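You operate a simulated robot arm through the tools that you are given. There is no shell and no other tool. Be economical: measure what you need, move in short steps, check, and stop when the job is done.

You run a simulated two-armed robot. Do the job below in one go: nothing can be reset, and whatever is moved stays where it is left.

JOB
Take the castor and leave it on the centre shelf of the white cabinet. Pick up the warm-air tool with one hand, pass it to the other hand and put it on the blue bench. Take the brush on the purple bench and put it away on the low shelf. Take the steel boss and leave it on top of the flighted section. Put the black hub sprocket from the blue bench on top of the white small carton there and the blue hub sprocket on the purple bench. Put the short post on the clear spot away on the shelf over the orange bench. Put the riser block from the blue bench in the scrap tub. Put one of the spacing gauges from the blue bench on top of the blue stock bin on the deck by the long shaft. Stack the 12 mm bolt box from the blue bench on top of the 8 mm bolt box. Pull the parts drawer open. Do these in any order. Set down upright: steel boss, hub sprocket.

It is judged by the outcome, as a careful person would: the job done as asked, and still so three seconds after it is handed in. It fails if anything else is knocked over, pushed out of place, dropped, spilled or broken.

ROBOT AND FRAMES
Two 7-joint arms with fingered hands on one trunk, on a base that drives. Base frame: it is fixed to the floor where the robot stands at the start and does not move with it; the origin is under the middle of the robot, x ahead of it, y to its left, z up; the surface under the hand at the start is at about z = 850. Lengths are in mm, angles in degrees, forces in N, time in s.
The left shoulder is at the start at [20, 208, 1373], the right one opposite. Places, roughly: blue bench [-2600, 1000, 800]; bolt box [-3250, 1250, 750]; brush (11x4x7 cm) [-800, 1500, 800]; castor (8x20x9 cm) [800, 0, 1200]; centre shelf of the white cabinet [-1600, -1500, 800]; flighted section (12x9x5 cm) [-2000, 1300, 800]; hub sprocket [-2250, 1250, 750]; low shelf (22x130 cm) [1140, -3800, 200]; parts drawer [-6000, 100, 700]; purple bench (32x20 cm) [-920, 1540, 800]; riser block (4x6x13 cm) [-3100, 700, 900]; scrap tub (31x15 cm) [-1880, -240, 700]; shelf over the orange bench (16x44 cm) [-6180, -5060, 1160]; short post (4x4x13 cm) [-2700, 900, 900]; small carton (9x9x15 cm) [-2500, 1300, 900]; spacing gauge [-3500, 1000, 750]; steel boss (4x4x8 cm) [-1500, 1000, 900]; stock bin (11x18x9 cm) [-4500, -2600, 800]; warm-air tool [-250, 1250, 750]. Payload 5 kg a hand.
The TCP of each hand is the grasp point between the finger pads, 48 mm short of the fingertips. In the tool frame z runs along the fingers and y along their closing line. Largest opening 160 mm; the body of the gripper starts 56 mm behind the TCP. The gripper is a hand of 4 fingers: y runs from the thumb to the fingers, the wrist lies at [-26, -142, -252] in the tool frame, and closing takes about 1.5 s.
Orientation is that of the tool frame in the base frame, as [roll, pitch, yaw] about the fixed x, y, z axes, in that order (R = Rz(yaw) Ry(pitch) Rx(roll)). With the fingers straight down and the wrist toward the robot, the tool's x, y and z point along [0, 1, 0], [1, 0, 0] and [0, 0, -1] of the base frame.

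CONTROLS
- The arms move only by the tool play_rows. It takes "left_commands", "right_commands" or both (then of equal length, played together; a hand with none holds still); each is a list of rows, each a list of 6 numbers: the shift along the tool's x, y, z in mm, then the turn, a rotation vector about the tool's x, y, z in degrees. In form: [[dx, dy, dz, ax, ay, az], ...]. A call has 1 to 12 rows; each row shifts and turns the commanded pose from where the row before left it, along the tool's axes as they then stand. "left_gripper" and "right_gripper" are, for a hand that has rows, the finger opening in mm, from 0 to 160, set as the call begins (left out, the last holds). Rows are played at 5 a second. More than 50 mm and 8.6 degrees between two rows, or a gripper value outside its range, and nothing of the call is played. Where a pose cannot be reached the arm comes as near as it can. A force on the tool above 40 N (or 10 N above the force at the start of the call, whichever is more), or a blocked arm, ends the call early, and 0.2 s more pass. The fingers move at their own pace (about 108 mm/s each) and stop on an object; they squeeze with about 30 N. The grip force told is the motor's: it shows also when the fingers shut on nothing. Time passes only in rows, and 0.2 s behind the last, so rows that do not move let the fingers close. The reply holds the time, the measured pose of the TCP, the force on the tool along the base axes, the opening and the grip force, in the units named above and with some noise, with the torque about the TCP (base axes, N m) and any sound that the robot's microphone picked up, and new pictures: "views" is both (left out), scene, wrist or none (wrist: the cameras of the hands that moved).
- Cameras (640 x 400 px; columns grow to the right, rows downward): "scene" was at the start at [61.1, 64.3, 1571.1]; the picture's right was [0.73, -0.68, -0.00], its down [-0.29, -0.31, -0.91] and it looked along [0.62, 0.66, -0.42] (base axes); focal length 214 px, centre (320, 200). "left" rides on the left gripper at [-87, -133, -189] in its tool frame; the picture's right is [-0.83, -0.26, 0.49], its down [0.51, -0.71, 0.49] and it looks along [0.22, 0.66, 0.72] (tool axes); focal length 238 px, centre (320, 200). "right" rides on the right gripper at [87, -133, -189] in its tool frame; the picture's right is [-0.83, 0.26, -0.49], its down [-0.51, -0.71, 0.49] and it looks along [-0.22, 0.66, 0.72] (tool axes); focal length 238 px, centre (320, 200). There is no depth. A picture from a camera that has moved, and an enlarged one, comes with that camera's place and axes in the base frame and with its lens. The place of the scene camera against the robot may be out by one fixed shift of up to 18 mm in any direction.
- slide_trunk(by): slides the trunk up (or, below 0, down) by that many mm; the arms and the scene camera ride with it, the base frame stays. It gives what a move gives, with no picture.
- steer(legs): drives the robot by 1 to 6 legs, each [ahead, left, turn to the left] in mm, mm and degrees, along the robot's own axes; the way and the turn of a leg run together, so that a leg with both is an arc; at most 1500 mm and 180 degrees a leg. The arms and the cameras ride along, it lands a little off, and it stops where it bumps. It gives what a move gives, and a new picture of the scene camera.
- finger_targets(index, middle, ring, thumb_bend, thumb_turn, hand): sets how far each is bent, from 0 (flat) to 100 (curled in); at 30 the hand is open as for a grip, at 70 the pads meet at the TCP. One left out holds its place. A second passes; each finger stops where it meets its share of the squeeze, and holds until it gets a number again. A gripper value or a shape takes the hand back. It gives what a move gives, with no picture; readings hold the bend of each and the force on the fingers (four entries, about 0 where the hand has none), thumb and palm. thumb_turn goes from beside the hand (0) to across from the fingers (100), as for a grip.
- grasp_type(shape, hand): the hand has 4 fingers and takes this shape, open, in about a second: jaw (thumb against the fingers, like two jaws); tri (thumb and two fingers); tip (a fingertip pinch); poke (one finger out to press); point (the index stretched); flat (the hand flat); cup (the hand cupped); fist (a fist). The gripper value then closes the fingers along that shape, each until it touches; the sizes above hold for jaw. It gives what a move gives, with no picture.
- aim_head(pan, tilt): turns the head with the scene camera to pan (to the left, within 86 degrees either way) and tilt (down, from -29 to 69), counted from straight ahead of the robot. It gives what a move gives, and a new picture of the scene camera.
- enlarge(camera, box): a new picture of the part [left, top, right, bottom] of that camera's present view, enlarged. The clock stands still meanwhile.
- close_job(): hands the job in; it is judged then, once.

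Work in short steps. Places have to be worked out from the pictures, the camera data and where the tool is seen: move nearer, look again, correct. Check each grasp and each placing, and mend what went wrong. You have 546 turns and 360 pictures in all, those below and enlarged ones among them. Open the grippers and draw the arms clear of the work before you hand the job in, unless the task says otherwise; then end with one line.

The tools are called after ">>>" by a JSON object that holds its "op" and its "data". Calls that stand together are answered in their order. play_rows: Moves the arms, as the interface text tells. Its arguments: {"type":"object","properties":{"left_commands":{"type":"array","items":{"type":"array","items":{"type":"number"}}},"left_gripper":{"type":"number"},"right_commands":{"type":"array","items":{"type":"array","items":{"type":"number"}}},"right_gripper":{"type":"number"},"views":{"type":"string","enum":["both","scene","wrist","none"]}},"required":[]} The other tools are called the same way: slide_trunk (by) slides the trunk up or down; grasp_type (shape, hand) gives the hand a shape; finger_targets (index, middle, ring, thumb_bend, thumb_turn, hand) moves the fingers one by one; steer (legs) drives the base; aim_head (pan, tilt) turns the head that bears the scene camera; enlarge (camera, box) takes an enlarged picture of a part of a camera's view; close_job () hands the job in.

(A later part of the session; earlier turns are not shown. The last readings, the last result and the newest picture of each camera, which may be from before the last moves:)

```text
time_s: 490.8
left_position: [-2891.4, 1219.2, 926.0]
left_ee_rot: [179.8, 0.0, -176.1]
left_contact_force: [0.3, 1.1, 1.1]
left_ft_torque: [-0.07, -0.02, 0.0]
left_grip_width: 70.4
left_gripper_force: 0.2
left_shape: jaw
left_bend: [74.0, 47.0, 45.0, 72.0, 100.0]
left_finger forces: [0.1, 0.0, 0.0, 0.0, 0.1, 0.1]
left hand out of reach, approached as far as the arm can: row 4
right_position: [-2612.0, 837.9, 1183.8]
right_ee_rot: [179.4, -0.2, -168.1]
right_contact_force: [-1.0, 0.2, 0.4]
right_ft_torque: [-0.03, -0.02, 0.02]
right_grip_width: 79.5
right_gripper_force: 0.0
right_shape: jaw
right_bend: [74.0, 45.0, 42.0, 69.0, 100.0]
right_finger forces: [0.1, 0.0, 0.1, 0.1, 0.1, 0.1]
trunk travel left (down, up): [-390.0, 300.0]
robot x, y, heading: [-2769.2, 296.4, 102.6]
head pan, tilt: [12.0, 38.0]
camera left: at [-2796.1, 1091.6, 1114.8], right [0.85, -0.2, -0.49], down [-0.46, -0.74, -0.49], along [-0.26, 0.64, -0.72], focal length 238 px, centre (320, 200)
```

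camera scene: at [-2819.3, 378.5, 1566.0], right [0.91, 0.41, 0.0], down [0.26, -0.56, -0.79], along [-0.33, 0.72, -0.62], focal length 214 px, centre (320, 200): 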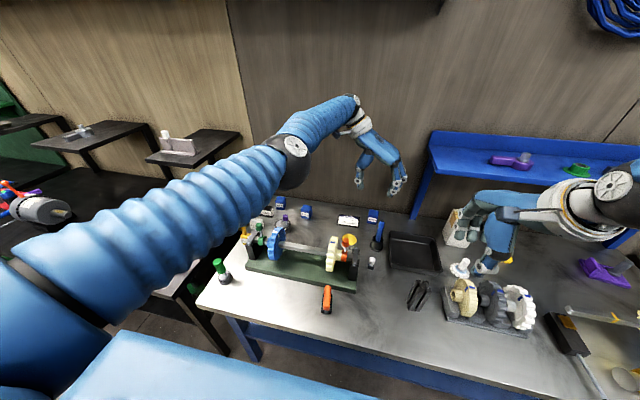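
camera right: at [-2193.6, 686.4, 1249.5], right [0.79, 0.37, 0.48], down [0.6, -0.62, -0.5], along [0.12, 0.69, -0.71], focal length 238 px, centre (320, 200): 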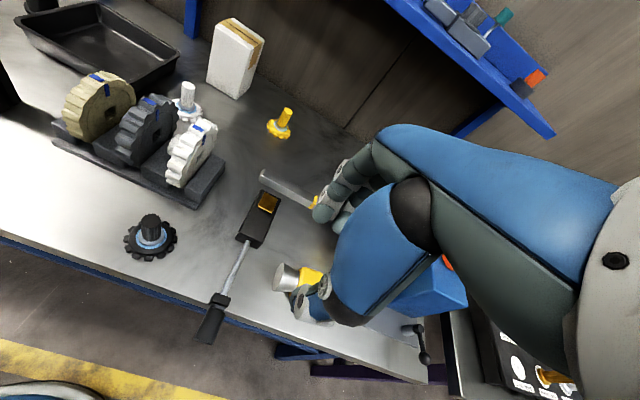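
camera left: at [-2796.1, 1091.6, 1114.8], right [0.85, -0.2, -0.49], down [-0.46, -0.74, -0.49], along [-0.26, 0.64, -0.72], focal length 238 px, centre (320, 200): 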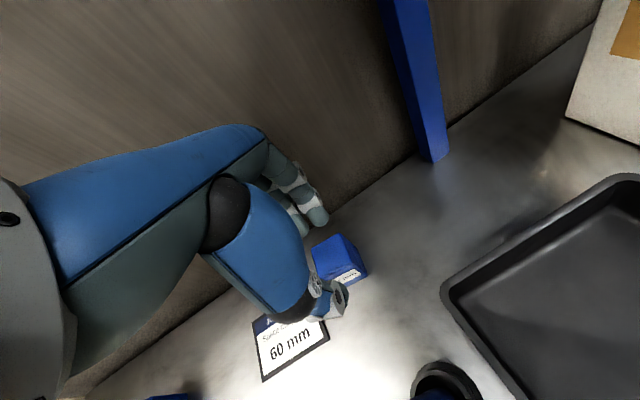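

Reach is at its limit; step the base 8 mm forward and descend by trunk.

>>> {"op": "steer", "data": {"legs": [[8, 0, 0]]}}

>>> {"op": "slide_trunk", "data": {"by": -40}}

>>> {"op": "enlarge", "data": {"camera": "left", "box": [240, 180, 420, 320]}}

```text
time_s: 491.5
left_position: [-2893.0, 1225.5, 926.1]
left_ee_rot: [179.8, 0.0, -176.2]
left_contact_force: [-0.1, -1.0, 0.7]
left_ft_torque: [0.05, 0.05, 0.02]
left_grip_width: 70.3
left_gripper_force: 0.1
left_shape: jaw
left_bend: [74.0, 47.0, 45.0, 72.0, 100.0]
left_finger forces: [0.0, 0.0, 0.0, 0.1, 0.0, 0.1]
right_position: [-2613.5, 844.6, 1184.4]
right_ee_rot: [179.3, -0.2, -168.2]
right_contact_force: [0.3, 0.2, 0.0]
right_ft_torque: [0.08, 0.01, -0.04]
right_grip_width: 79.9
right_gripper_force: 0.1
right_shape: jaw
right_bend: [74.0, 45.0, 42.0, 69.0, 100.0]
right_finger forces: [0.0, 0.0, 0.0, 0.0, 0.0, 0.0]
trunk travel left (down, up): [-390.0, 300.0]
robot x, y, heading: [-2767.7, 298.2, 102.6]
head pan, tilt: [12.0, 38.0]
camera scene: at [-2820.9, 386.1, 1566.0], right [0.91, 0.41, 0.0], down [0.25, -0.56, -0.79], along [-0.33, 0.72, -0.62], focal length 214 px, centre (320, 200)
```

scene: 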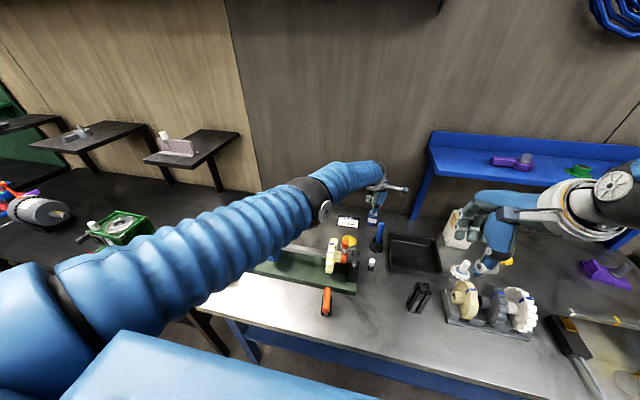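

```text
time_s: 492.3
left_position: [-2892.9, 1226.3, 887.2]
left_ee_rot: [179.8, 0.0, -176.2]
left_contact_force: [0.2, -0.1, 0.5]
left_ft_torque: [0.0, -0.02, -0.01]
left_grip_width: 70.4
left_gripper_force: 0.1
left_shape: jaw
left_bend: [74.0, 47.0, 45.0, 72.0, 100.0]
left_finger forces: [0.1, 0.0, 0.1, 0.1, 0.0, 0.0]
right_position: [-2614.9, 844.8, 1145.2]
right_ee_rot: [179.4, -0.3, -168.2]
right_contact_force: [-0.3, -0.7, 0.7]
right_ft_torque: [0.1, -0.04, 0.02]
right_grip_width: 80.2
right_gripper_force: 0.1
right_shape: jaw
right_bend: [74.0, 45.0, 42.0, 69.0, 100.0]
right_finger forces: [0.1, 0.1, 0.0, 0.0, 0.0, 0.0]
trunk travel left (down, up): [-350.0, 340.0]
robot x, y, heading: [-2772.6, 301.0, 102.3]
head pan, tilt: [12.0, 38.0]
```

```text
2.86 times, centred on (330, 250) of left
camera zoom: at [-2796.9, 1098.5, 1076.3], right [0.85, -0.2, -0.49], down [-0.46, -0.74, -0.49], along [-0.26, 0.64, -0.72], focal length 681 px, centre (291, 57)
```

zoom: 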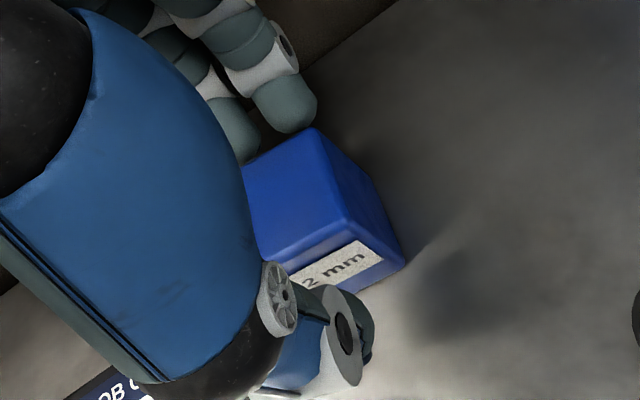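

Straddling the box. Lower 29 more and close.

>>> {"op": "slide_trunk", "data": {"by": -29}}

>>> {"op": "play_rows", "data": {"left_commands": [[0, 0, 0, 0, 0, 0], [0, 0, 0, 0, 0, 0], [0, 0, 0, 0, 0, 0], [0, 0, 0, 0, 0, 0], [0, 0, 0, 0, 0, 0]], "left_gripper": 20, "views": "wrist"}}

```text
time_s: 493.1
left_position: [-2892.2, 1226.6, 858.5]
left_ee_rot: [179.9, 0.1, -176.2]
left_contact_force: [-0.2, 0.3, 0.6]
left_ft_torque: [-0.03, 0.0, -0.03]
left_grip_width: 70.6
left_gripper_force: 0.0
left_shape: jaw
left_bend: [74.0, 47.0, 45.0, 72.0, 100.0]
left_finger forces: [0.0, 0.0, 0.0, 0.0, 0.1, 0.0]
right_position: [-2614.6, 845.3, 1114.9]
right_ee_rot: [179.3, -0.3, -168.2]
right_contact_force: [0.5, 0.3, 0.5]
right_ft_torque: [0.02, -0.01, -0.01]
right_grip_width: 80.0
right_gripper_force: 0.1
right_shape: jaw
right_bend: [74.0, 45.0, 42.0, 69.0, 100.0]
right_finger forces: [0.1, 0.0, 0.0, 0.0, 0.0, 0.0]
trunk travel left (down, up): [-321.0, 369.0]
robot x, y, heading: [-2773.2, 301.9, 102.5]
head pan, tilt: [12.0, 38.0]
```

```text
time_s: 494.3
left_position: [-2892.6, 1225.9, 856.5]
left_ee_rot: [179.9, 0.0, -176.2]
left_contact_force: [0.6, -0.9, 0.1]
left_ft_torque: [0.01, 0.02, 0.0]
left_grip_width: 41.8
left_gripper_force: 30.2
left_shape: jaw
left_bend: [73.0, 56.0, 58.0, 74.0, 100.0]
left_finger forces: [16.8, 9.1, 0.0, 0.0, 26.8, 0.1]
right_position: [-2613.9, 845.3, 1114.7]
right_ee_rot: [179.3, -0.3, -168.2]
right_contact_force: [0.1, 0.1, 0.5]
right_ft_torque: [-0.03, -0.02, 0.0]
right_grip_width: 79.7
right_gripper_force: 0.1
right_shape: jaw
right_bend: [74.0, 45.0, 42.0, 69.0, 100.0]
right_finger forces: [0.1, 0.1, 0.0, 0.1, 0.0, 0.0]
trunk travel left (down, up): [-321.0, 369.0]
robot x, y, heading: [-2767.9, 300.4, 102.4]
head pan, tilt: [12.0, 38.0]
camera left: at [-2796.8, 1098.8, 1045.9], right [0.85, -0.2, -0.49], down [-0.46, -0.74, -0.49], along [-0.26, 0.64, -0.72], focal length 238 px, centre (320, 200)
```

left: 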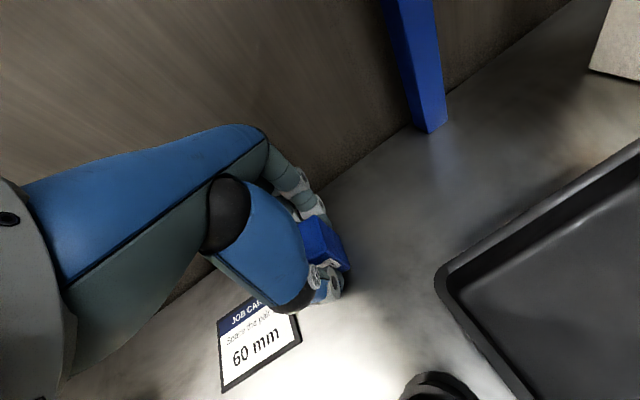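

Gripped. Lift with the trunk and carry over to the 8 mm box.

>>> {"op": "slide_trunk", "data": {"by": 150}}

>>> {"op": "play_rows", "data": {"left_commands": [[42.5, -10, 0, 0, 0, 0], [42.5, -10, 0, 0, 0, 0], [42.5, -10, 0, 0, 0, 0], [42.5, -10, 0, 0, 0, 0], [42.5, -10, 0, 0, 0, 0], [42.5, -10, 0, 0, 0, 0], [42.5, -10, 0, 0, 0, 0], [42.5, -10, 0, 0, 0, 0]], "views": "both"}}

```text
time_s: 496.0
left_position: [-2891.6, 1227.8, 1005.0]
left_ee_rot: [-180.0, 0.0, -176.2]
left_contact_force: [-0.1, -0.3, -1.5]
left_ft_torque: [-0.02, -0.03, -0.01]
left_grip_width: 41.7
left_gripper_force: 30.4
left_shape: jaw
left_bend: [73.0, 56.0, 58.0, 74.0, 100.0]
left_finger forces: [17.2, 9.3, 0.0, 0.0, 26.6, 0.0]
right_position: [-2613.8, 844.7, 1265.2]
right_ee_rot: [179.4, -0.2, -168.2]
right_contact_force: [-0.3, 0.5, -1.1]
right_ft_torque: [-0.04, 0.01, 0.0]
right_grip_width: 79.9
right_gripper_force: 0.0
right_shape: jaw
right_bend: [74.0, 45.0, 42.0, 69.0, 100.0]
right_finger forces: [0.0, 0.0, 0.0, 0.1, 0.0, 0.0]
trunk travel left (down, up): [-471.0, 219.0]
robot x, y, heading: [-2769.8, 303.7, 102.4]
head pan, tilt: [12.0, 38.0]
```

```text
time_s: 497.8
left_position: [-3228.1, 1123.0, 1004.6]
left_ee_rot: [179.9, 0.3, -176.5]
left_contact_force: [2.1, 0.3, -1.1]
left_ft_torque: [-0.02, 0.13, 0.03]
left_grip_width: 41.6
left_gripper_force: 30.0
left_shape: jaw
left_bend: [73.0, 56.0, 58.0, 74.0, 100.0]
left_finger forces: [17.0, 9.6, 0.0, 0.0, 26.9, 0.1]
right_position: [-2616.3, 844.1, 1266.0]
right_ee_rot: [179.2, -0.1, -168.2]
right_contact_force: [-1.4, -0.1, -0.1]
right_ft_torque: [0.02, -0.15, -0.02]
right_grip_width: 80.0
right_gripper_force: 0.0
right_shape: jaw
right_bend: [74.0, 45.0, 42.0, 69.0, 100.0]
right_finger forces: [0.0, 0.0, 0.1, 0.0, 0.1, 0.1]
trunk travel left (down, up): [-471.0, 219.0]
robot x, y, heading: [-2771.8, 302.9, 102.1]
head pan, tilt: [12.0, 38.0]
camera scene: at [-2824.6, 386.5, 1646.8], right [0.91, 0.41, 0.0], down [0.26, -0.56, -0.79], along [-0.32, 0.72, -0.62], focal length 214 px, centre (320, 200)
camera left: at [-3133.1, 995.1, 1193.9], right [0.85, -0.2, -0.48], down [-0.46, -0.74, -0.49], along [-0.26, 0.64, -0.72], focal length 238 px, centre (320, 200)
```

scene: 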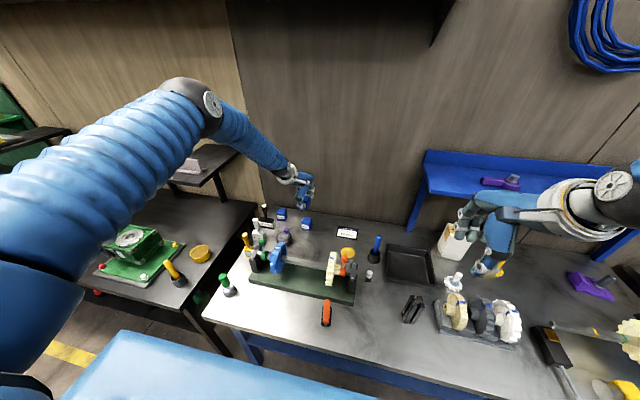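
left: 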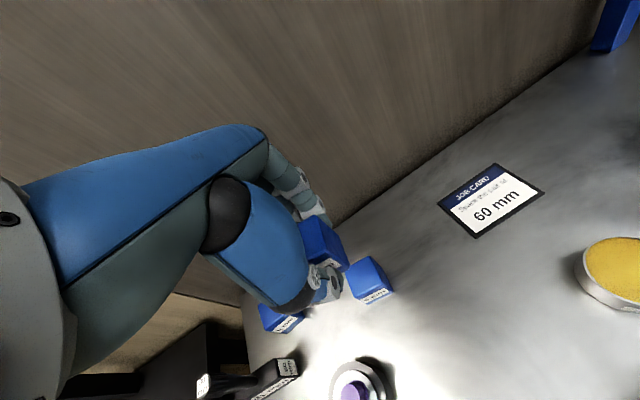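

Zoom to locate the 8 mm box under the held box.

>>> {"op": "enlarge", "data": {"camera": "left", "box": [280, 200, 420, 320]}}

```text
3.33 times, centred on (350, 260) of left
camera zoom: at [-3133.1, 995.1, 1193.9], right [0.85, -0.2, -0.48], down [-0.46, -0.74, -0.49], along [-0.26, 0.64, -0.72], focal length 794 px, centre (220, 0)
```

zoom: 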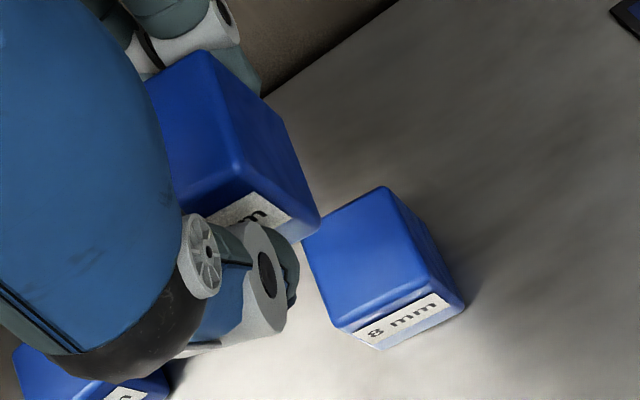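

Held box centre ≈(-3233,1128) vs target (-3224,1123): shift by (+9,−6) and lower.

>>> {"op": "play_rows", "data": {"left_commands": [[-9, -6, 10, 0, 0, 0], [0, 0, 30, 0, 0, 0], [0, 0, 30, 0, 0, 0]], "views": "none"}}

>>> {"op": "enlarge", "data": {"camera": "left", "box": [280, 200, 420, 320]}}

```text
time_s: 498.6
left_position: [-3220.1, 1121.3, 937.2]
left_ee_rot: [179.8, -0.1, -176.2]
left_contact_force: [0.4, 0.3, 0.1]
left_ft_torque: [-0.18, -0.01, -0.01]
left_grip_width: 41.5
left_gripper_force: 30.3
left_shape: jaw
left_bend: [73.0, 56.0, 58.0, 74.0, 100.0]
left_finger forces: [17.1, 9.7, 0.0, 0.1, 26.7, 0.1]
right_position: [-2613.8, 845.6, 1265.4]
right_ee_rot: [179.5, -0.2, -168.2]
right_contact_force: [0.4, -0.1, 0.0]
right_ft_torque: [-0.04, 0.03, 0.01]
right_grip_width: 79.8
right_gripper_force: 0.0
right_shape: jaw
right_bend: [74.0, 45.0, 42.0, 69.0, 100.0]
right_finger forces: [0.0, 0.0, 0.0, 0.0, 0.0, 0.0]
trunk travel left (down, up): [-471.0, 219.0]
robot x, y, heading: [-2774.7, 304.9, 102.4]
head pan, tilt: [12.0, 38.0]
```

```text
3.33 times, centred on (350, 260) of left
camera zoom: at [-3123.1, 993.4, 1126.1], right [0.85, -0.2, -0.49], down [-0.46, -0.74, -0.49], along [-0.26, 0.64, -0.72], focal length 794 px, centre (220, 0)
```

zoom: 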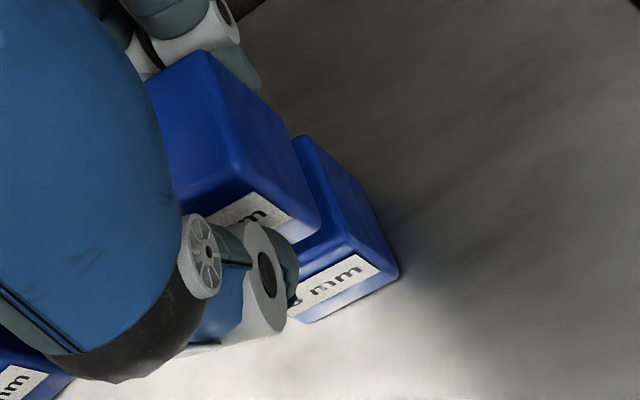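

Within ~5 mm; fine-tune (−4,−4) and lower to contact.

>>> {"op": "play_rows", "data": {"left_commands": [[4, -4, 8, 0, 0, 0], [0, 0, 8, 0, 0, 0], [0, 0, 5, 0, 0, 0], [0, 0, 0, 0, 0, 0]], "views": "none"}}

>>> {"op": "play_rows", "data": {"left_commands": [[0, 0, 3, 0, 0, 0], [0, 0, 3, 0, 0, 0], [0, 0, 0, 0, 0, 0]], "views": "none"}}

>>> {"op": "enlarge", "data": {"camera": "left", "box": [280, 200, 420, 320]}}

```text
time_s: 499.6
left_position: [-3221.6, 1114.6, 916.0]
left_ee_rot: [179.8, 0.0, -176.2]
left_contact_force: [0.2, -0.5, 4.6]
left_ft_torque: [0.06, 0.03, 0.03]
left_grip_width: 41.8
left_gripper_force: 29.7
left_shape: jaw
left_bend: [73.0, 56.0, 58.0, 74.0, 100.0]
left_finger forces: [17.1, 9.6, 0.0, 0.1, 27.5, 0.0]
right_position: [-2613.2, 844.9, 1265.6]
right_ee_rot: [179.3, -0.3, -168.1]
right_contact_force: [-0.6, -0.7, -0.4]
right_ft_torque: [-0.01, 0.0, 0.02]
right_grip_width: 79.6
right_gripper_force: 0.1
right_shape: jaw
right_bend: [74.0, 45.0, 42.0, 69.0, 100.0]
right_finger forces: [0.0, 0.0, 0.0, 0.0, 0.0, 0.0]
trunk travel left (down, up): [-471.0, 219.0]
robot x, y, heading: [-2770.8, 301.6, 102.5]
head pan, tilt: [12.0, 38.0]
```

```text
time_s: 500.4
left_position: [-3221.8, 1115.6, 915.5]
left_ee_rot: [179.5, 0.0, -176.2]
left_contact_force: [0.0, -3.4, 33.5]
left_ft_torque: [-0.15, 0.03, 0.03]
left_grip_width: 43.4
left_gripper_force: 30.0
left_shape: jaw
left_bend: [74.0, 56.0, 58.0, 74.0, 100.0]
left_finger forces: [19.8, 11.5, 0.0, 0.0, 34.6, 0.1]
right_position: [-2611.6, 842.8, 1265.4]
right_ee_rot: [179.2, -0.2, -168.2]
right_contact_force: [-0.9, -0.4, -0.6]
right_ft_torque: [0.0, 0.03, 0.0]
right_grip_width: 80.1
right_gripper_force: 0.2
right_shape: jaw
right_bend: [74.0, 45.0, 42.0, 69.0, 100.0]
right_finger forces: [0.0, 0.1, 0.1, 0.0, 0.0, 0.0]
trunk travel left (down, up): [-471.0, 219.0]
robot x, y, heading: [-2768.0, 298.6, 102.5]
head pan, tilt: [12.0, 38.0]
```

```text
3.33 times, centred on (350, 260) of left
camera zoom: at [-3125.5, 986.5, 1103.4], right [0.85, -0.2, -0.49], down [-0.46, -0.74, -0.5], along [-0.26, 0.65, -0.72], focal length 794 px, centre (220, 0)
```

zoom: 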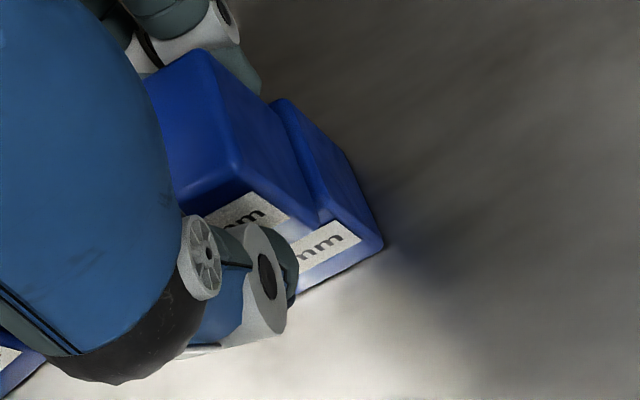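

Stacked squarely. Release and rise.

>>> {"op": "play_rows", "data": {"left_commands": [[0, 0, -1, 0, 0, 0], [0, 0, 0, 0, 0, 0], [0, 0, 0, 0, 0, 0]], "left_gripper": 70, "views": "none"}}

>>> {"op": "slide_trunk", "data": {"by": 120}}

>>> {"op": "enlarge", "data": {"camera": "left", "box": [0, 0, 640, 400]}}

```text
time_s: 501.2
left_position: [-3220.7, 1113.4, 908.4]
left_ee_rot: [-179.9, 0.1, -176.3]
left_contact_force: [0.2, 0.2, 4.8]
left_ft_torque: [0.11, 0.01, 0.01]
left_grip_width: 69.6
left_gripper_force: 0.0
left_shape: jaw
left_bend: [74.0, 48.0, 45.0, 72.0, 100.0]
left_finger forces: [0.0, 4.3, 0.0, 0.1, 0.0, 0.1]
right_position: [-2613.4, 845.2, 1264.1]
right_ee_rot: [179.3, -0.3, -168.2]
right_contact_force: [0.2, 1.0, -0.5]
right_ft_torque: [0.01, -0.01, 0.0]
right_grip_width: 79.7
right_gripper_force: 0.1
right_shape: jaw
right_bend: [74.0, 45.0, 42.0, 69.0, 100.0]
right_finger forces: [0.0, 0.0, 0.0, 0.0, 0.1, 0.0]
trunk travel left (down, up): [-471.0, 219.0]
robot x, y, heading: [-2768.9, 303.9, 102.4]
head pan, tilt: [12.0, 38.0]
```

```text
time_s: 502.7
left_position: [-3221.5, 1113.0, 1028.1]
left_ee_rot: [-180.0, 0.0, -176.3]
left_contact_force: [-1.1, 0.1, -1.1]
left_ft_torque: [0.0, -0.04, -0.03]
left_grip_width: 70.0
left_gripper_force: 0.0
left_shape: jaw
left_bend: [74.0, 48.0, 45.0, 72.0, 100.0]
left_finger forces: [0.1, 0.1, 0.0, 0.1, 0.0, 0.1]
right_position: [-2612.0, 846.1, 1385.3]
right_ee_rot: [179.4, -0.3, -168.2]
right_contact_force: [0.1, -0.7, 0.0]
right_ft_torque: [-0.02, 0.02, 0.0]
right_grip_width: 79.4
right_gripper_force: 0.0
right_shape: jaw
right_bend: [74.0, 45.0, 42.0, 69.0, 100.0]
right_finger forces: [0.1, 0.0, 0.0, 0.1, 0.0, 0.1]
trunk travel left (down, up): [-591.0, 99.0]
robot x, y, heading: [-2772.5, 299.5, 102.5]
head pan, tilt: [12.0, 38.0]
```

```text
1.00 times, centred on (320, 200) of left (not enlarged: the box is as wide or as high as the picture)
camera zoom: at [-3125.7, 986.8, 1219.0], right [0.85, -0.2, -0.49], down [-0.46, -0.74, -0.49], along [-0.26, 0.64, -0.72], focal length 238 px, centre (320, 200)
```

zoom: 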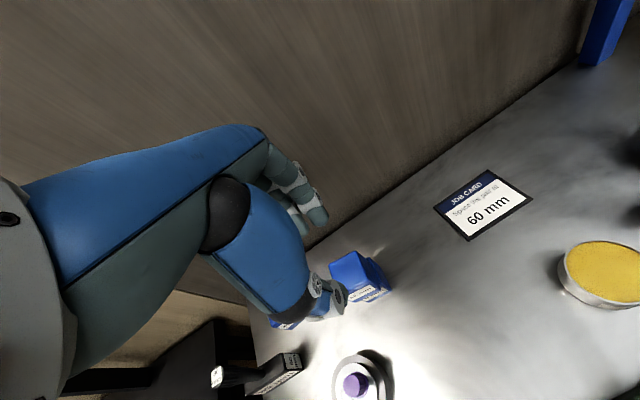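

Box stack good. Next the spacing gauges at the bench's left end: shift left and look.

>>> {"op": "play_rows", "data": {"left_commands": [[0, -40, -10, 0, 0, 0], [0, -40, -10, 0, 0, 0], [0, -40, -10, 0, 0, 0], [0, -40, -10, 0, 0, 0]], "views": "none"}}

>>> {"op": "steer", "data": {"legs": [[-30, 250, 0]]}}

>>> {"op": "enlarge", "data": {"camera": "left", "box": [0, 0, 640, 400]}}

```text
time_s: 503.7
left_position: [-3211.3, 952.0, 1072.5]
left_ee_rot: [179.8, 0.0, -176.2]
left_contact_force: [-0.1, -0.1, 0.9]
left_ft_torque: [-0.01, 0.05, -0.01]
left_grip_width: 70.1
left_gripper_force: 0.1
left_shape: jaw
left_bend: [74.0, 48.0, 45.0, 72.0, 100.0]
left_finger forces: [0.0, 0.1, 0.0, 0.0, 0.0, 0.0]
right_position: [-2613.4, 842.4, 1385.8]
right_ee_rot: [179.1, -0.3, -168.3]
right_contact_force: [-0.8, -0.3, 0.3]
right_ft_torque: [0.14, -0.02, -0.03]
right_grip_width: 79.9
right_gripper_force: 0.0
right_shape: jaw
right_bend: [74.0, 45.0, 42.0, 69.0, 100.0]
right_finger forces: [0.0, 0.0, 0.1, 0.1, 0.1, 0.1]
trunk travel left (down, up): [-591.0, 99.0]
robot x, y, heading: [-2768.6, 306.7, 102.3]
head pan, tilt: [12.0, 38.0]
```

```text
time_s: 505.5
left_position: [-3448.9, 870.4, 1068.3]
left_ee_rot: [179.8, 0.0, -176.3]
left_contact_force: [0.7, 0.2, 0.1]
left_ft_torque: [-0.04, 0.02, 0.0]
left_grip_width: 70.1
left_gripper_force: 0.0
left_shape: jaw
left_bend: [74.0, 48.0, 45.0, 72.0, 100.0]
left_finger forces: [0.0, 0.1, 0.1, 0.0, 0.0, 0.0]
right_position: [-2850.6, 762.5, 1385.4]
right_ee_rot: [179.4, -0.3, -168.3]
right_contact_force: [-0.2, 0.9, -0.1]
right_ft_torque: [-0.01, 0.01, -0.01]
right_grip_width: 79.7
right_gripper_force: 0.0
right_shape: jaw
right_bend: [74.0, 45.0, 42.0, 69.0, 100.0]
right_finger forces: [0.0, 0.0, 0.0, 0.1, 0.0, 0.0]
trunk travel left (down, up): [-591.0, 99.0]
robot x, y, heading: [-3008.1, 222.3, 102.4]
head pan, tilt: [12.0, 38.0]
camera scene: at [-3058.6, 304.4, 1766.9], right [0.91, 0.41, 0.0], down [0.25, -0.56, -0.79], along [-0.33, 0.72, -0.62], focal length 214 px, centre (320, 200)
```

scene: 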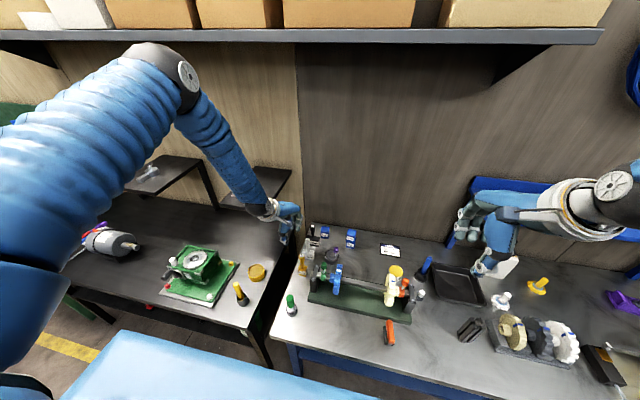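

```text
1.00 times, centred on (320, 200) of left (not enlarged: the box is as wide or as high as the picture)
camera zoom: at [-3352.3, 744.1, 1258.9], right [0.85, -0.2, -0.49], down [-0.46, -0.74, -0.49], along [-0.26, 0.64, -0.72], focal length 238 px, centre (320, 200)
```

zoom: 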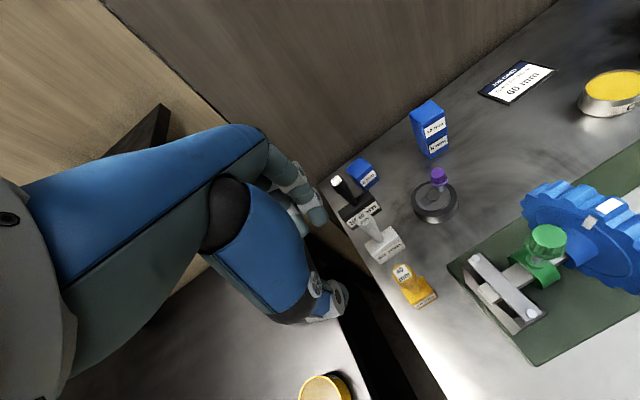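

Zoom on the gauges.

>>> {"op": "enlarge", "data": {"camera": "left", "box": [325, 160, 465, 320]}}

>>> {"op": "enlarge", "data": {"camera": "scene", "box": [270, 210, 370, 320]}}

```text
2.50 times, centred on (395, 240) of left
camera zoom: at [-3352.3, 744.1, 1258.9], right [0.85, -0.2, -0.49], down [-0.46, -0.74, -0.49], along [-0.26, 0.64, -0.72], focal length 596 px, centre (132, 100)
```

zoom: 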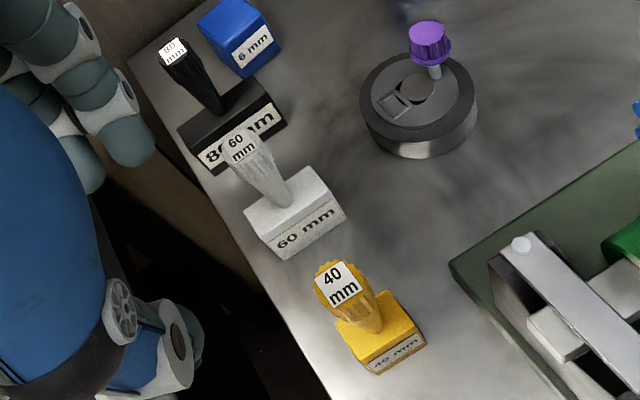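

```text
3.64 times, centred on (320, 265) of scene
camera zoom: at [-3058.6, 304.4, 1766.9], right [0.91, 0.41, 0.0], down [0.25, -0.56, -0.79], along [-0.33, 0.72, -0.62], focal length 780 px, centre (320, -36)
```

zoom: 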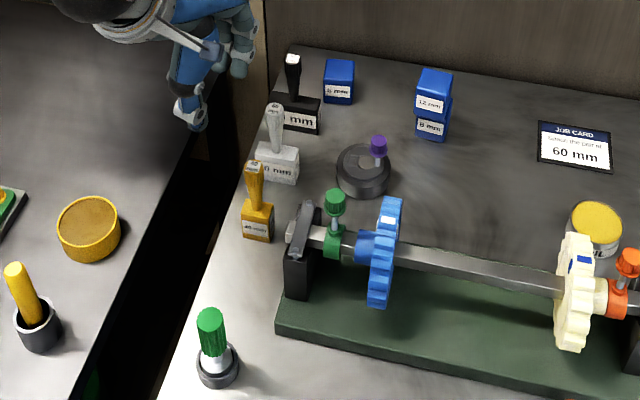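

The yellow 40 mm gauge (handle axis ≈(-3384,847)) is easiest. Move above it.

>>> {"op": "play_rows", "data": {"left_commands": [[-32, -14, 20, 0, 0, 0], [-31, -13, 20, 0, 0, 0]], "left_gripper": 80, "views": "wrist"}}

```text
time_s: 506.1
left_position: [-3383.0, 848.7, 1031.8]
left_ee_rot: [179.8, -0.1, -176.2]
left_contact_force: [-2.0, 0.4, 0.6]
left_ft_torque: [-0.13, -0.05, 0.0]
left_grip_width: 79.7
left_gripper_force: 0.1
left_shape: jaw
left_bend: [74.0, 45.0, 42.0, 70.0, 100.0]
left_finger forces: [0.0, 0.0, 0.1, 0.1, 0.1, 0.1]
right_position: [-2849.9, 763.1, 1383.7]
right_ee_rot: [179.4, -0.3, -168.3]
right_contact_force: [-0.2, 0.2, 0.2]
right_ft_torque: [-0.02, 0.04, 0.01]
right_grip_width: 79.9
right_gripper_force: 0.0
right_shape: jaw
right_bend: [74.0, 45.0, 42.0, 69.0, 100.0]
right_finger forces: [0.1, 0.0, 0.0, 0.0, 0.0, 0.0]
trunk travel left (down, up): [-591.0, 99.0]
robot x, y, heading: [-3008.1, 221.1, 102.3]
head pan, tilt: [12.0, 38.0]
camera left: at [-3287.0, 720.7, 1220.9], right [0.85, -0.2, -0.49], down [-0.46, -0.74, -0.49], along [-0.26, 0.64, -0.72], focal length 238 px, centre (320, 200)
```

left: 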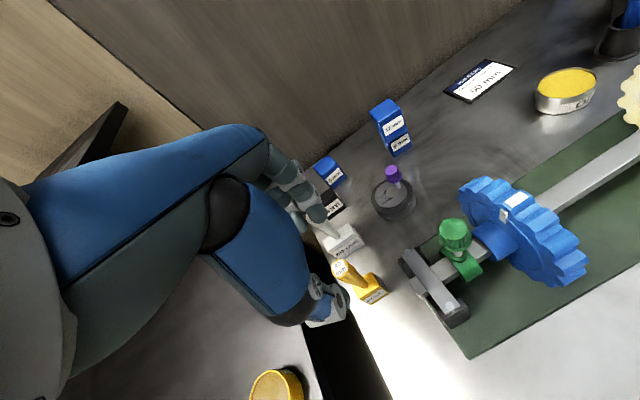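

Handle top ≈(-3383,846,944). Descend 85, check.

>>> {"op": "play_rows", "data": {"left_commands": [[0, -3, 30, 0, 0, 0], [0, 0, 30, 0, 0, 0], [0, 0, 30, 0, 0, 0]], "views": "wrist"}}

```text
time_s: 506.9
left_position: [-3386.2, 846.4, 940.8]
left_ee_rot: [179.8, 0.0, -176.3]
left_contact_force: [-0.7, 0.4, 0.5]
left_ft_torque: [-0.12, -0.07, 0.01]
left_grip_width: 79.7
left_gripper_force: 0.1
left_shape: jaw
left_bend: [74.0, 45.0, 42.0, 70.0, 100.0]
left_finger forces: [0.0, 0.1, 0.0, 0.1, 0.1, 0.1]
right_position: [-2852.3, 762.7, 1385.5]
right_ee_rot: [179.3, -0.2, -168.3]
right_contact_force: [-0.8, -0.3, 0.4]
right_ft_torque: [0.01, -0.07, -0.03]
right_grip_width: 80.0
right_gripper_force: 0.2
right_shape: jaw
right_bend: [74.0, 45.0, 42.0, 69.0, 100.0]
right_finger forces: [0.1, 0.0, 0.1, 0.1, 0.0, 0.0]
trunk travel left (down, up): [-591.0, 99.0]
robot x, y, heading: [-3010.8, 219.1, 102.6]
head pan, tilt: [12.0, 38.0]
camera left: at [-3289.3, 718.6, 1130.0], right [0.85, -0.2, -0.49], down [-0.46, -0.74, -0.49], along [-0.26, 0.64, -0.72], focal length 238 px, centre (320, 200)
```

left: 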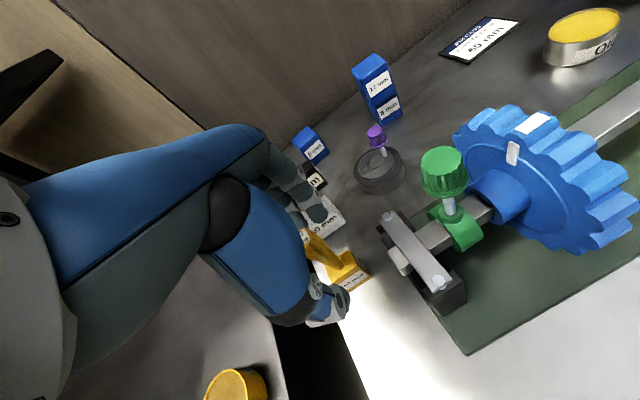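

Handle centred. Descend 28 and close.

>>> {"op": "play_rows", "data": {"left_commands": [[0, 0, 14, 0, 0, 0], [0, 0, 14, 0, 0, 0], [0, 0, 0, 0, 0, 0]], "views": "none"}}

>>> {"op": "play_rows", "data": {"left_commands": [[0, 0, 0, 0, 0, 0], [0, 0, 0, 0, 0, 0], [0, 0, 0, 0, 0, 0], [0, 0, 0, 0, 0, 0], [0, 0, 0, 0, 0, 0], [0, 0, 0, 0, 0, 0]], "left_gripper": 5, "views": "wrist"}}

```text
time_s: 507.7
left_position: [-3384.1, 845.6, 912.5]
left_ee_rot: [179.9, 0.0, -176.4]
left_contact_force: [0.0, 0.1, 0.0]
left_ft_torque: [0.01, 0.02, 0.02]
left_grip_width: 79.9
left_gripper_force: 0.0
left_shape: jaw
left_bend: [74.0, 45.0, 42.0, 70.0, 100.0]
left_finger forces: [0.0, 0.0, 0.1, 0.1, 0.0, 0.0]
right_position: [-2850.3, 762.4, 1384.9]
right_ee_rot: [179.4, -0.2, -168.3]
right_contact_force: [1.5, 0.3, -0.3]
right_ft_torque: [0.04, 0.03, 0.01]
right_grip_width: 79.6
right_gripper_force: 0.0
right_shape: jaw
right_bend: [74.0, 45.0, 42.0, 69.0, 100.0]
right_finger forces: [0.0, 0.0, 0.1, 0.0, 0.1, 0.0]
trunk travel left (down, up): [-591.0, 99.0]
robot x, y, heading: [-3007.6, 217.1, 102.5]
head pan, tilt: [12.0, 38.0]
```

```text
time_s: 509.1
left_position: [-3384.5, 845.5, 911.9]
left_ee_rot: [180.0, 0.0, -176.3]
left_contact_force: [0.5, -0.3, 0.7]
left_ft_torque: [0.02, 0.01, 0.03]
left_grip_width: 5.5
left_gripper_force: 0.0
left_shape: jaw
left_bend: [66.0, 68.0, 68.0, 71.0, 100.0]
left_finger forces: [1.3, 0.1, 0.1, 0.0, 1.8, 0.0]
right_position: [-2851.5, 763.1, 1385.2]
right_ee_rot: [179.3, -0.3, -168.3]
right_contact_force: [0.2, 0.3, 0.1]
right_ft_torque: [0.02, 0.02, -0.01]
right_grip_width: 80.0
right_gripper_force: 0.0
right_shape: jaw
right_bend: [74.0, 45.0, 42.0, 69.0, 100.0]
right_finger forces: [0.1, 0.0, 0.0, 0.0, 0.0, 0.0]
trunk travel left (down, up): [-591.0, 99.0]
robot x, y, heading: [-3011.5, 217.5, 102.3]
head pan, tilt: [12.0, 38.0]
camera left: at [-3288.4, 718.1, 1102.2], right [0.85, -0.2, -0.49], down [-0.46, -0.74, -0.49], along [-0.26, 0.64, -0.72], focal length 238 px, centre (320, 200)
```

left: 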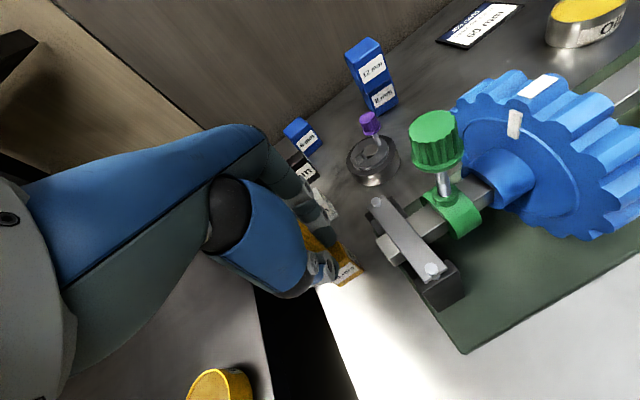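

Barely any contact; zoom to see where the handle is.

>>> {"op": "enlarge", "data": {"camera": "left", "box": [260, 180, 390, 300]}}

>>> {"op": "enlarge", "data": {"camera": "scene", "box": [270, 210, 370, 320]}}

```text
3.33 times, centred on (325, 240) of left
camera zoom: at [-3288.4, 718.1, 1102.2], right [0.85, -0.2, -0.49], down [-0.46, -0.74, -0.49], along [-0.26, 0.64, -0.72], focal length 794 px, centre (303, 67)
```

zoom: 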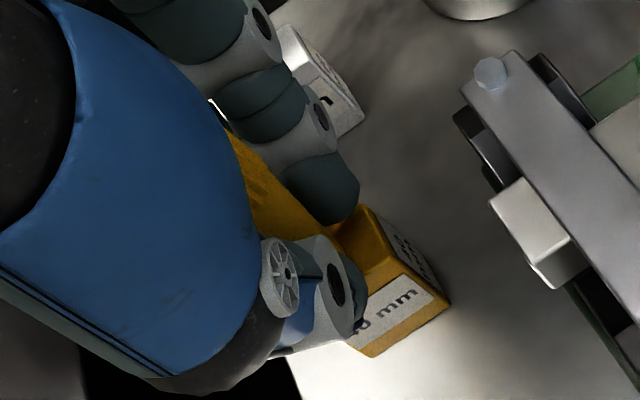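

```text
3.64 times, centred on (320, 265) of scene
camera zoom: at [-3059.0, 304.2, 1766.9], right [0.91, 0.41, 0.0], down [0.25, -0.56, -0.79], along [-0.33, 0.72, -0.62], focal length 780 px, centre (320, -36)
```

zoom: 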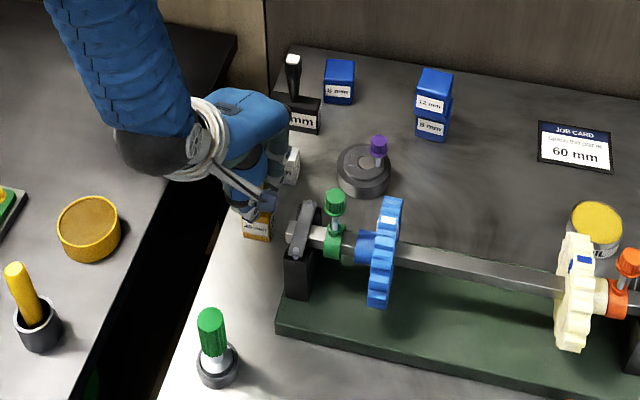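

The neck is thin (readings run ~12 mm low); command full closure.

>>> {"op": "play_rows", "data": {"left_commands": [[0, 0, 0, 0, 0, 0], [0, 0, 0, 0, 0, 0], [0, 0, 0, 0, 0, 0]], "left_gripper": 0, "views": "none"}}

```text
time_s: 509.9
left_position: [-3384.4, 845.0, 913.0]
left_ee_rot: [179.9, 0.0, -176.3]
left_contact_force: [-0.7, -0.2, -0.2]
left_ft_torque: [0.02, -0.06, 0.02]
left_grip_width: 0.5
left_gripper_force: 30.2
left_shape: jaw
left_bend: [71.0, 70.0, 70.0, 71.0, 100.0]
left_finger forces: [19.2, 6.1, 0.1, 0.1, 25.0, 0.0]
right_position: [-2851.3, 762.5, 1386.3]
right_ee_rot: [179.3, -0.3, -168.3]
right_contact_force: [0.4, 0.1, 1.7]
right_ft_torque: [0.01, -0.01, 0.01]
right_grip_width: 79.7
right_gripper_force: 0.1
right_shape: jaw
right_bend: [74.0, 45.0, 42.0, 69.0, 100.0]
right_finger forces: [0.0, 0.1, 0.0, 0.1, 0.0, 0.0]
trunk travel left (down, up): [-591.0, 99.0]
robot x, y, heading: [-3005.1, 219.1, 102.3]
head pan, tilt: [12.0, 38.0]
```

That's closing on nothing. Reopen and look from higher up.

>>> {"op": "play_rows", "data": {"left_commands": [[0, 0, 0, 0, 0, 0], [0, 0, 0, 0, 0, 0], [0, 0, 0, 0, 0, 0], [0, 0, 0, 0, 0, 0]], "left_gripper": 85, "views": "none"}}

>>> {"op": "enlarge", "data": {"camera": "left", "box": [260, 180, 390, 300]}}

```text
time_s: 510.9
left_position: [-3383.9, 844.8, 912.8]
left_ee_rot: [180.0, 0.0, -176.2]
left_contact_force: [0.4, -0.3, 0.7]
left_ft_torque: [0.0, 0.02, 0.02]
left_grip_width: 84.5
left_gripper_force: 0.1
left_shape: jaw
left_bend: [74.0, 44.0, 41.0, 68.0, 100.0]
left_finger forces: [0.0, 0.1, 0.0, 0.0, 0.0, 0.0]
right_position: [-2851.2, 762.7, 1386.6]
right_ee_rot: [179.3, -0.3, -168.3]
right_contact_force: [-0.2, -0.4, -0.4]
right_ft_torque: [-0.01, -0.03, 0.03]
right_grip_width: 79.9
right_gripper_force: 0.1
right_shape: jaw
right_bend: [74.0, 45.0, 42.0, 69.0, 100.0]
right_finger forces: [0.1, 0.0, 0.0, 0.0, 0.0, 0.0]
trunk travel left (down, up): [-591.0, 99.0]
robot x, y, heading: [-3007.4, 215.5, 102.4]
head pan, tilt: [12.0, 38.0]
```

```text
3.33 times, centred on (325, 240) of left
camera zoom: at [-3288.4, 718.1, 1102.2], right [0.85, -0.2, -0.49], down [-0.46, -0.74, -0.49], along [-0.26, 0.64, -0.72], focal length 794 px, centre (303, 67)
```

zoom: 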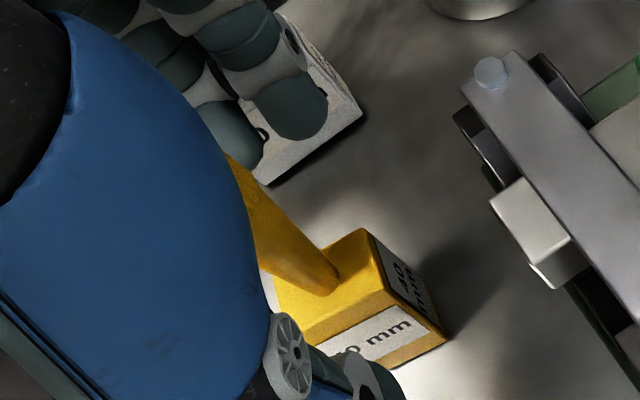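

The handle lies ~20 mm to the left of the closing line. Shift left 18 mm and close again.

>>> {"op": "play_rows", "data": {"left_commands": [[9, 0, 0, 0, 0, 0], [9, 0, 0, 0, 0, 0], [0, 0, 0, 0, 0, 0]], "views": "none"}}

>>> {"op": "enlarge", "data": {"camera": "left", "box": [260, 180, 390, 300]}}

```text
time_s: 511.7
left_position: [-3402.3, 845.6, 910.4]
left_ee_rot: [180.0, 0.1, -176.2]
left_contact_force: [-0.1, 0.2, -0.3]
left_ft_torque: [0.04, 0.03, 0.05]
left_grip_width: 84.6
left_gripper_force: 0.0
left_shape: jaw
left_bend: [74.0, 44.0, 41.0, 68.0, 100.0]
left_finger forces: [0.0, 0.5, 0.0, 0.0, 0.0, 0.0]
right_position: [-2850.3, 763.0, 1385.0]
right_ee_rot: [179.3, -0.4, -168.3]
right_contact_force: [0.7, -0.2, -0.1]
right_ft_torque: [0.0, 0.04, 0.0]
right_grip_width: 79.7
right_gripper_force: 0.1
right_shape: jaw
right_bend: [74.0, 45.0, 42.0, 69.0, 100.0]
right_finger forces: [0.0, 0.1, 0.0, 0.0, 0.0, 0.0]
trunk travel left (down, up): [-591.0, 99.0]
robot x, y, heading: [-3007.1, 216.7, 102.4]
head pan, tilt: [12.0, 38.0]
```

```text
3.33 times, centred on (325, 240) of left
camera zoom: at [-3306.6, 717.5, 1101.3], right [0.85, -0.2, -0.49], down [-0.46, -0.74, -0.49], along [-0.26, 0.64, -0.72], focal length 794 px, centre (303, 67)
```

zoom: 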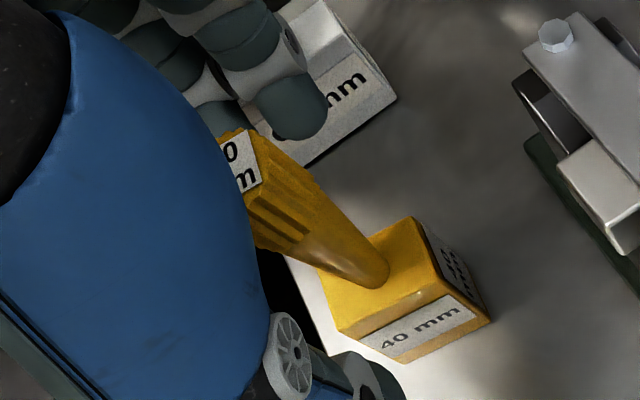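

Now the handle is on the axis. Close.

>>> {"op": "play_rows", "data": {"left_commands": [[0, 0, 0, 0, 0, 0], [0, 0, 0, 0, 0, 0], [0, 0, 0, 0, 0, 0], [0, 0, 0, 0, 0, 0], [0, 0, 0, 0, 0, 0], [0, 0, 0, 0, 0, 0]], "left_gripper": 0, "views": "none"}}

>>> {"op": "enlarge", "data": {"camera": "left", "box": [260, 180, 390, 300]}}

```text
time_s: 513.1
left_position: [-3402.6, 844.3, 911.5]
left_ee_rot: [179.9, 0.0, -176.3]
left_contact_force: [0.7, -0.1, -0.3]
left_ft_torque: [0.01, 0.03, -0.03]
left_grip_width: 0.1
left_gripper_force: 30.1
left_shape: jaw
left_bend: [71.0, 70.0, 70.0, 71.0, 100.0]
left_finger forces: [16.7, 0.0, 0.0, 0.1, 19.8, 0.0]
right_position: [-2851.8, 762.9, 1385.8]
right_ee_rot: [179.4, -0.3, -168.3]
right_contact_force: [-0.8, -0.8, -0.6]
right_ft_torque: [0.03, -0.01, 0.0]
right_grip_width: 79.9
right_gripper_force: 0.2
right_shape: jaw
right_bend: [74.0, 45.0, 42.0, 69.0, 100.0]
right_finger forces: [0.0, 0.1, 0.1, 0.0, 0.0, 0.0]
trunk travel left (down, up): [-591.0, 99.0]
robot x, y, heading: [-3010.0, 218.8, 102.4]
head pan, tilt: [12.0, 38.0]
```

```text
3.33 times, centred on (325, 240) of left
camera zoom: at [-3307.1, 717.5, 1101.1], right [0.85, -0.2, -0.49], down [-0.46, -0.74, -0.49], along [-0.26, 0.64, -0.72], focal length 794 px, centre (303, 67)
```

zoom: 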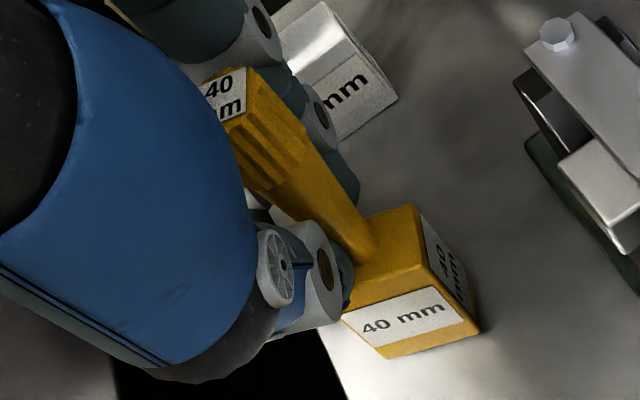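

The fingers closed just past its other side; the handle lies in between. Reopen, move 9 mm back right, and look.

>>> {"op": "play_rows", "data": {"left_commands": [[0, 0, 0, 0, 0, 0], [0, 0, 0, 0, 0, 0], [0, 0, 0, 0, 0, 0], [0, 0, 0, 0, 0, 0]], "left_gripper": 95, "views": "none"}}

>>> {"op": "enlarge", "data": {"camera": "left", "box": [260, 180, 390, 300]}}

>>> {"op": "enlarge", "data": {"camera": "scene", "box": [270, 210, 370, 320]}}

```text
time_s: 514.1
left_position: [-3402.2, 845.2, 911.4]
left_ee_rot: [179.9, 0.1, -176.3]
left_contact_force: [-0.1, 0.2, 0.3]
left_ft_torque: [-0.01, 0.0, 0.03]
left_grip_width: 94.6
left_gripper_force: 0.1
left_shape: jaw
left_bend: [73.0, 41.0, 38.0, 65.0, 100.0]
left_finger forces: [0.1, 0.4, 0.0, 0.1, 0.0, 0.1]
right_position: [-2851.3, 762.2, 1385.2]
right_ee_rot: [179.3, -0.2, -168.3]
right_contact_force: [0.1, -0.5, 0.2]
right_ft_torque: [0.04, 0.0, 0.0]
right_grip_width: 79.9
right_gripper_force: 0.0
right_shape: jaw
right_bend: [74.0, 45.0, 42.0, 69.0, 100.0]
right_finger forces: [0.0, 0.0, 0.0, 0.0, 0.0, 0.1]
trunk travel left (down, up): [-591.0, 99.0]
robot x, y, heading: [-3009.7, 216.7, 102.5]
head pan, tilt: [12.0, 38.0]
```

```text
3.33 times, centred on (325, 240) of left
camera zoom: at [-3307.1, 717.4, 1101.3], right [0.85, -0.2, -0.49], down [-0.46, -0.74, -0.49], along [-0.26, 0.64, -0.72], focal length 794 px, centre (303, 67)
```

zoom: 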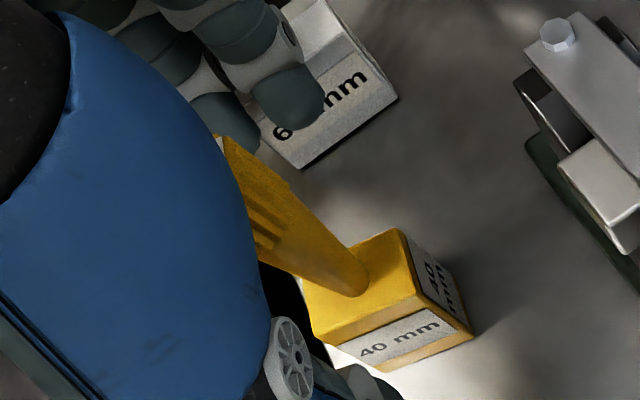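

```text
3.64 times, centred on (320, 265) of scene
camera zoom: at [-3059.1, 304.3, 1766.9], right [0.91, 0.41, 0.0], down [0.25, -0.56, -0.79], along [-0.33, 0.72, -0.62], focal length 780 px, centre (320, -36)
```

zoom: 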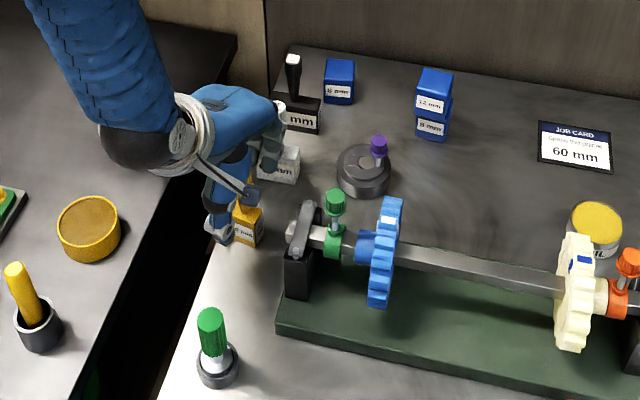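

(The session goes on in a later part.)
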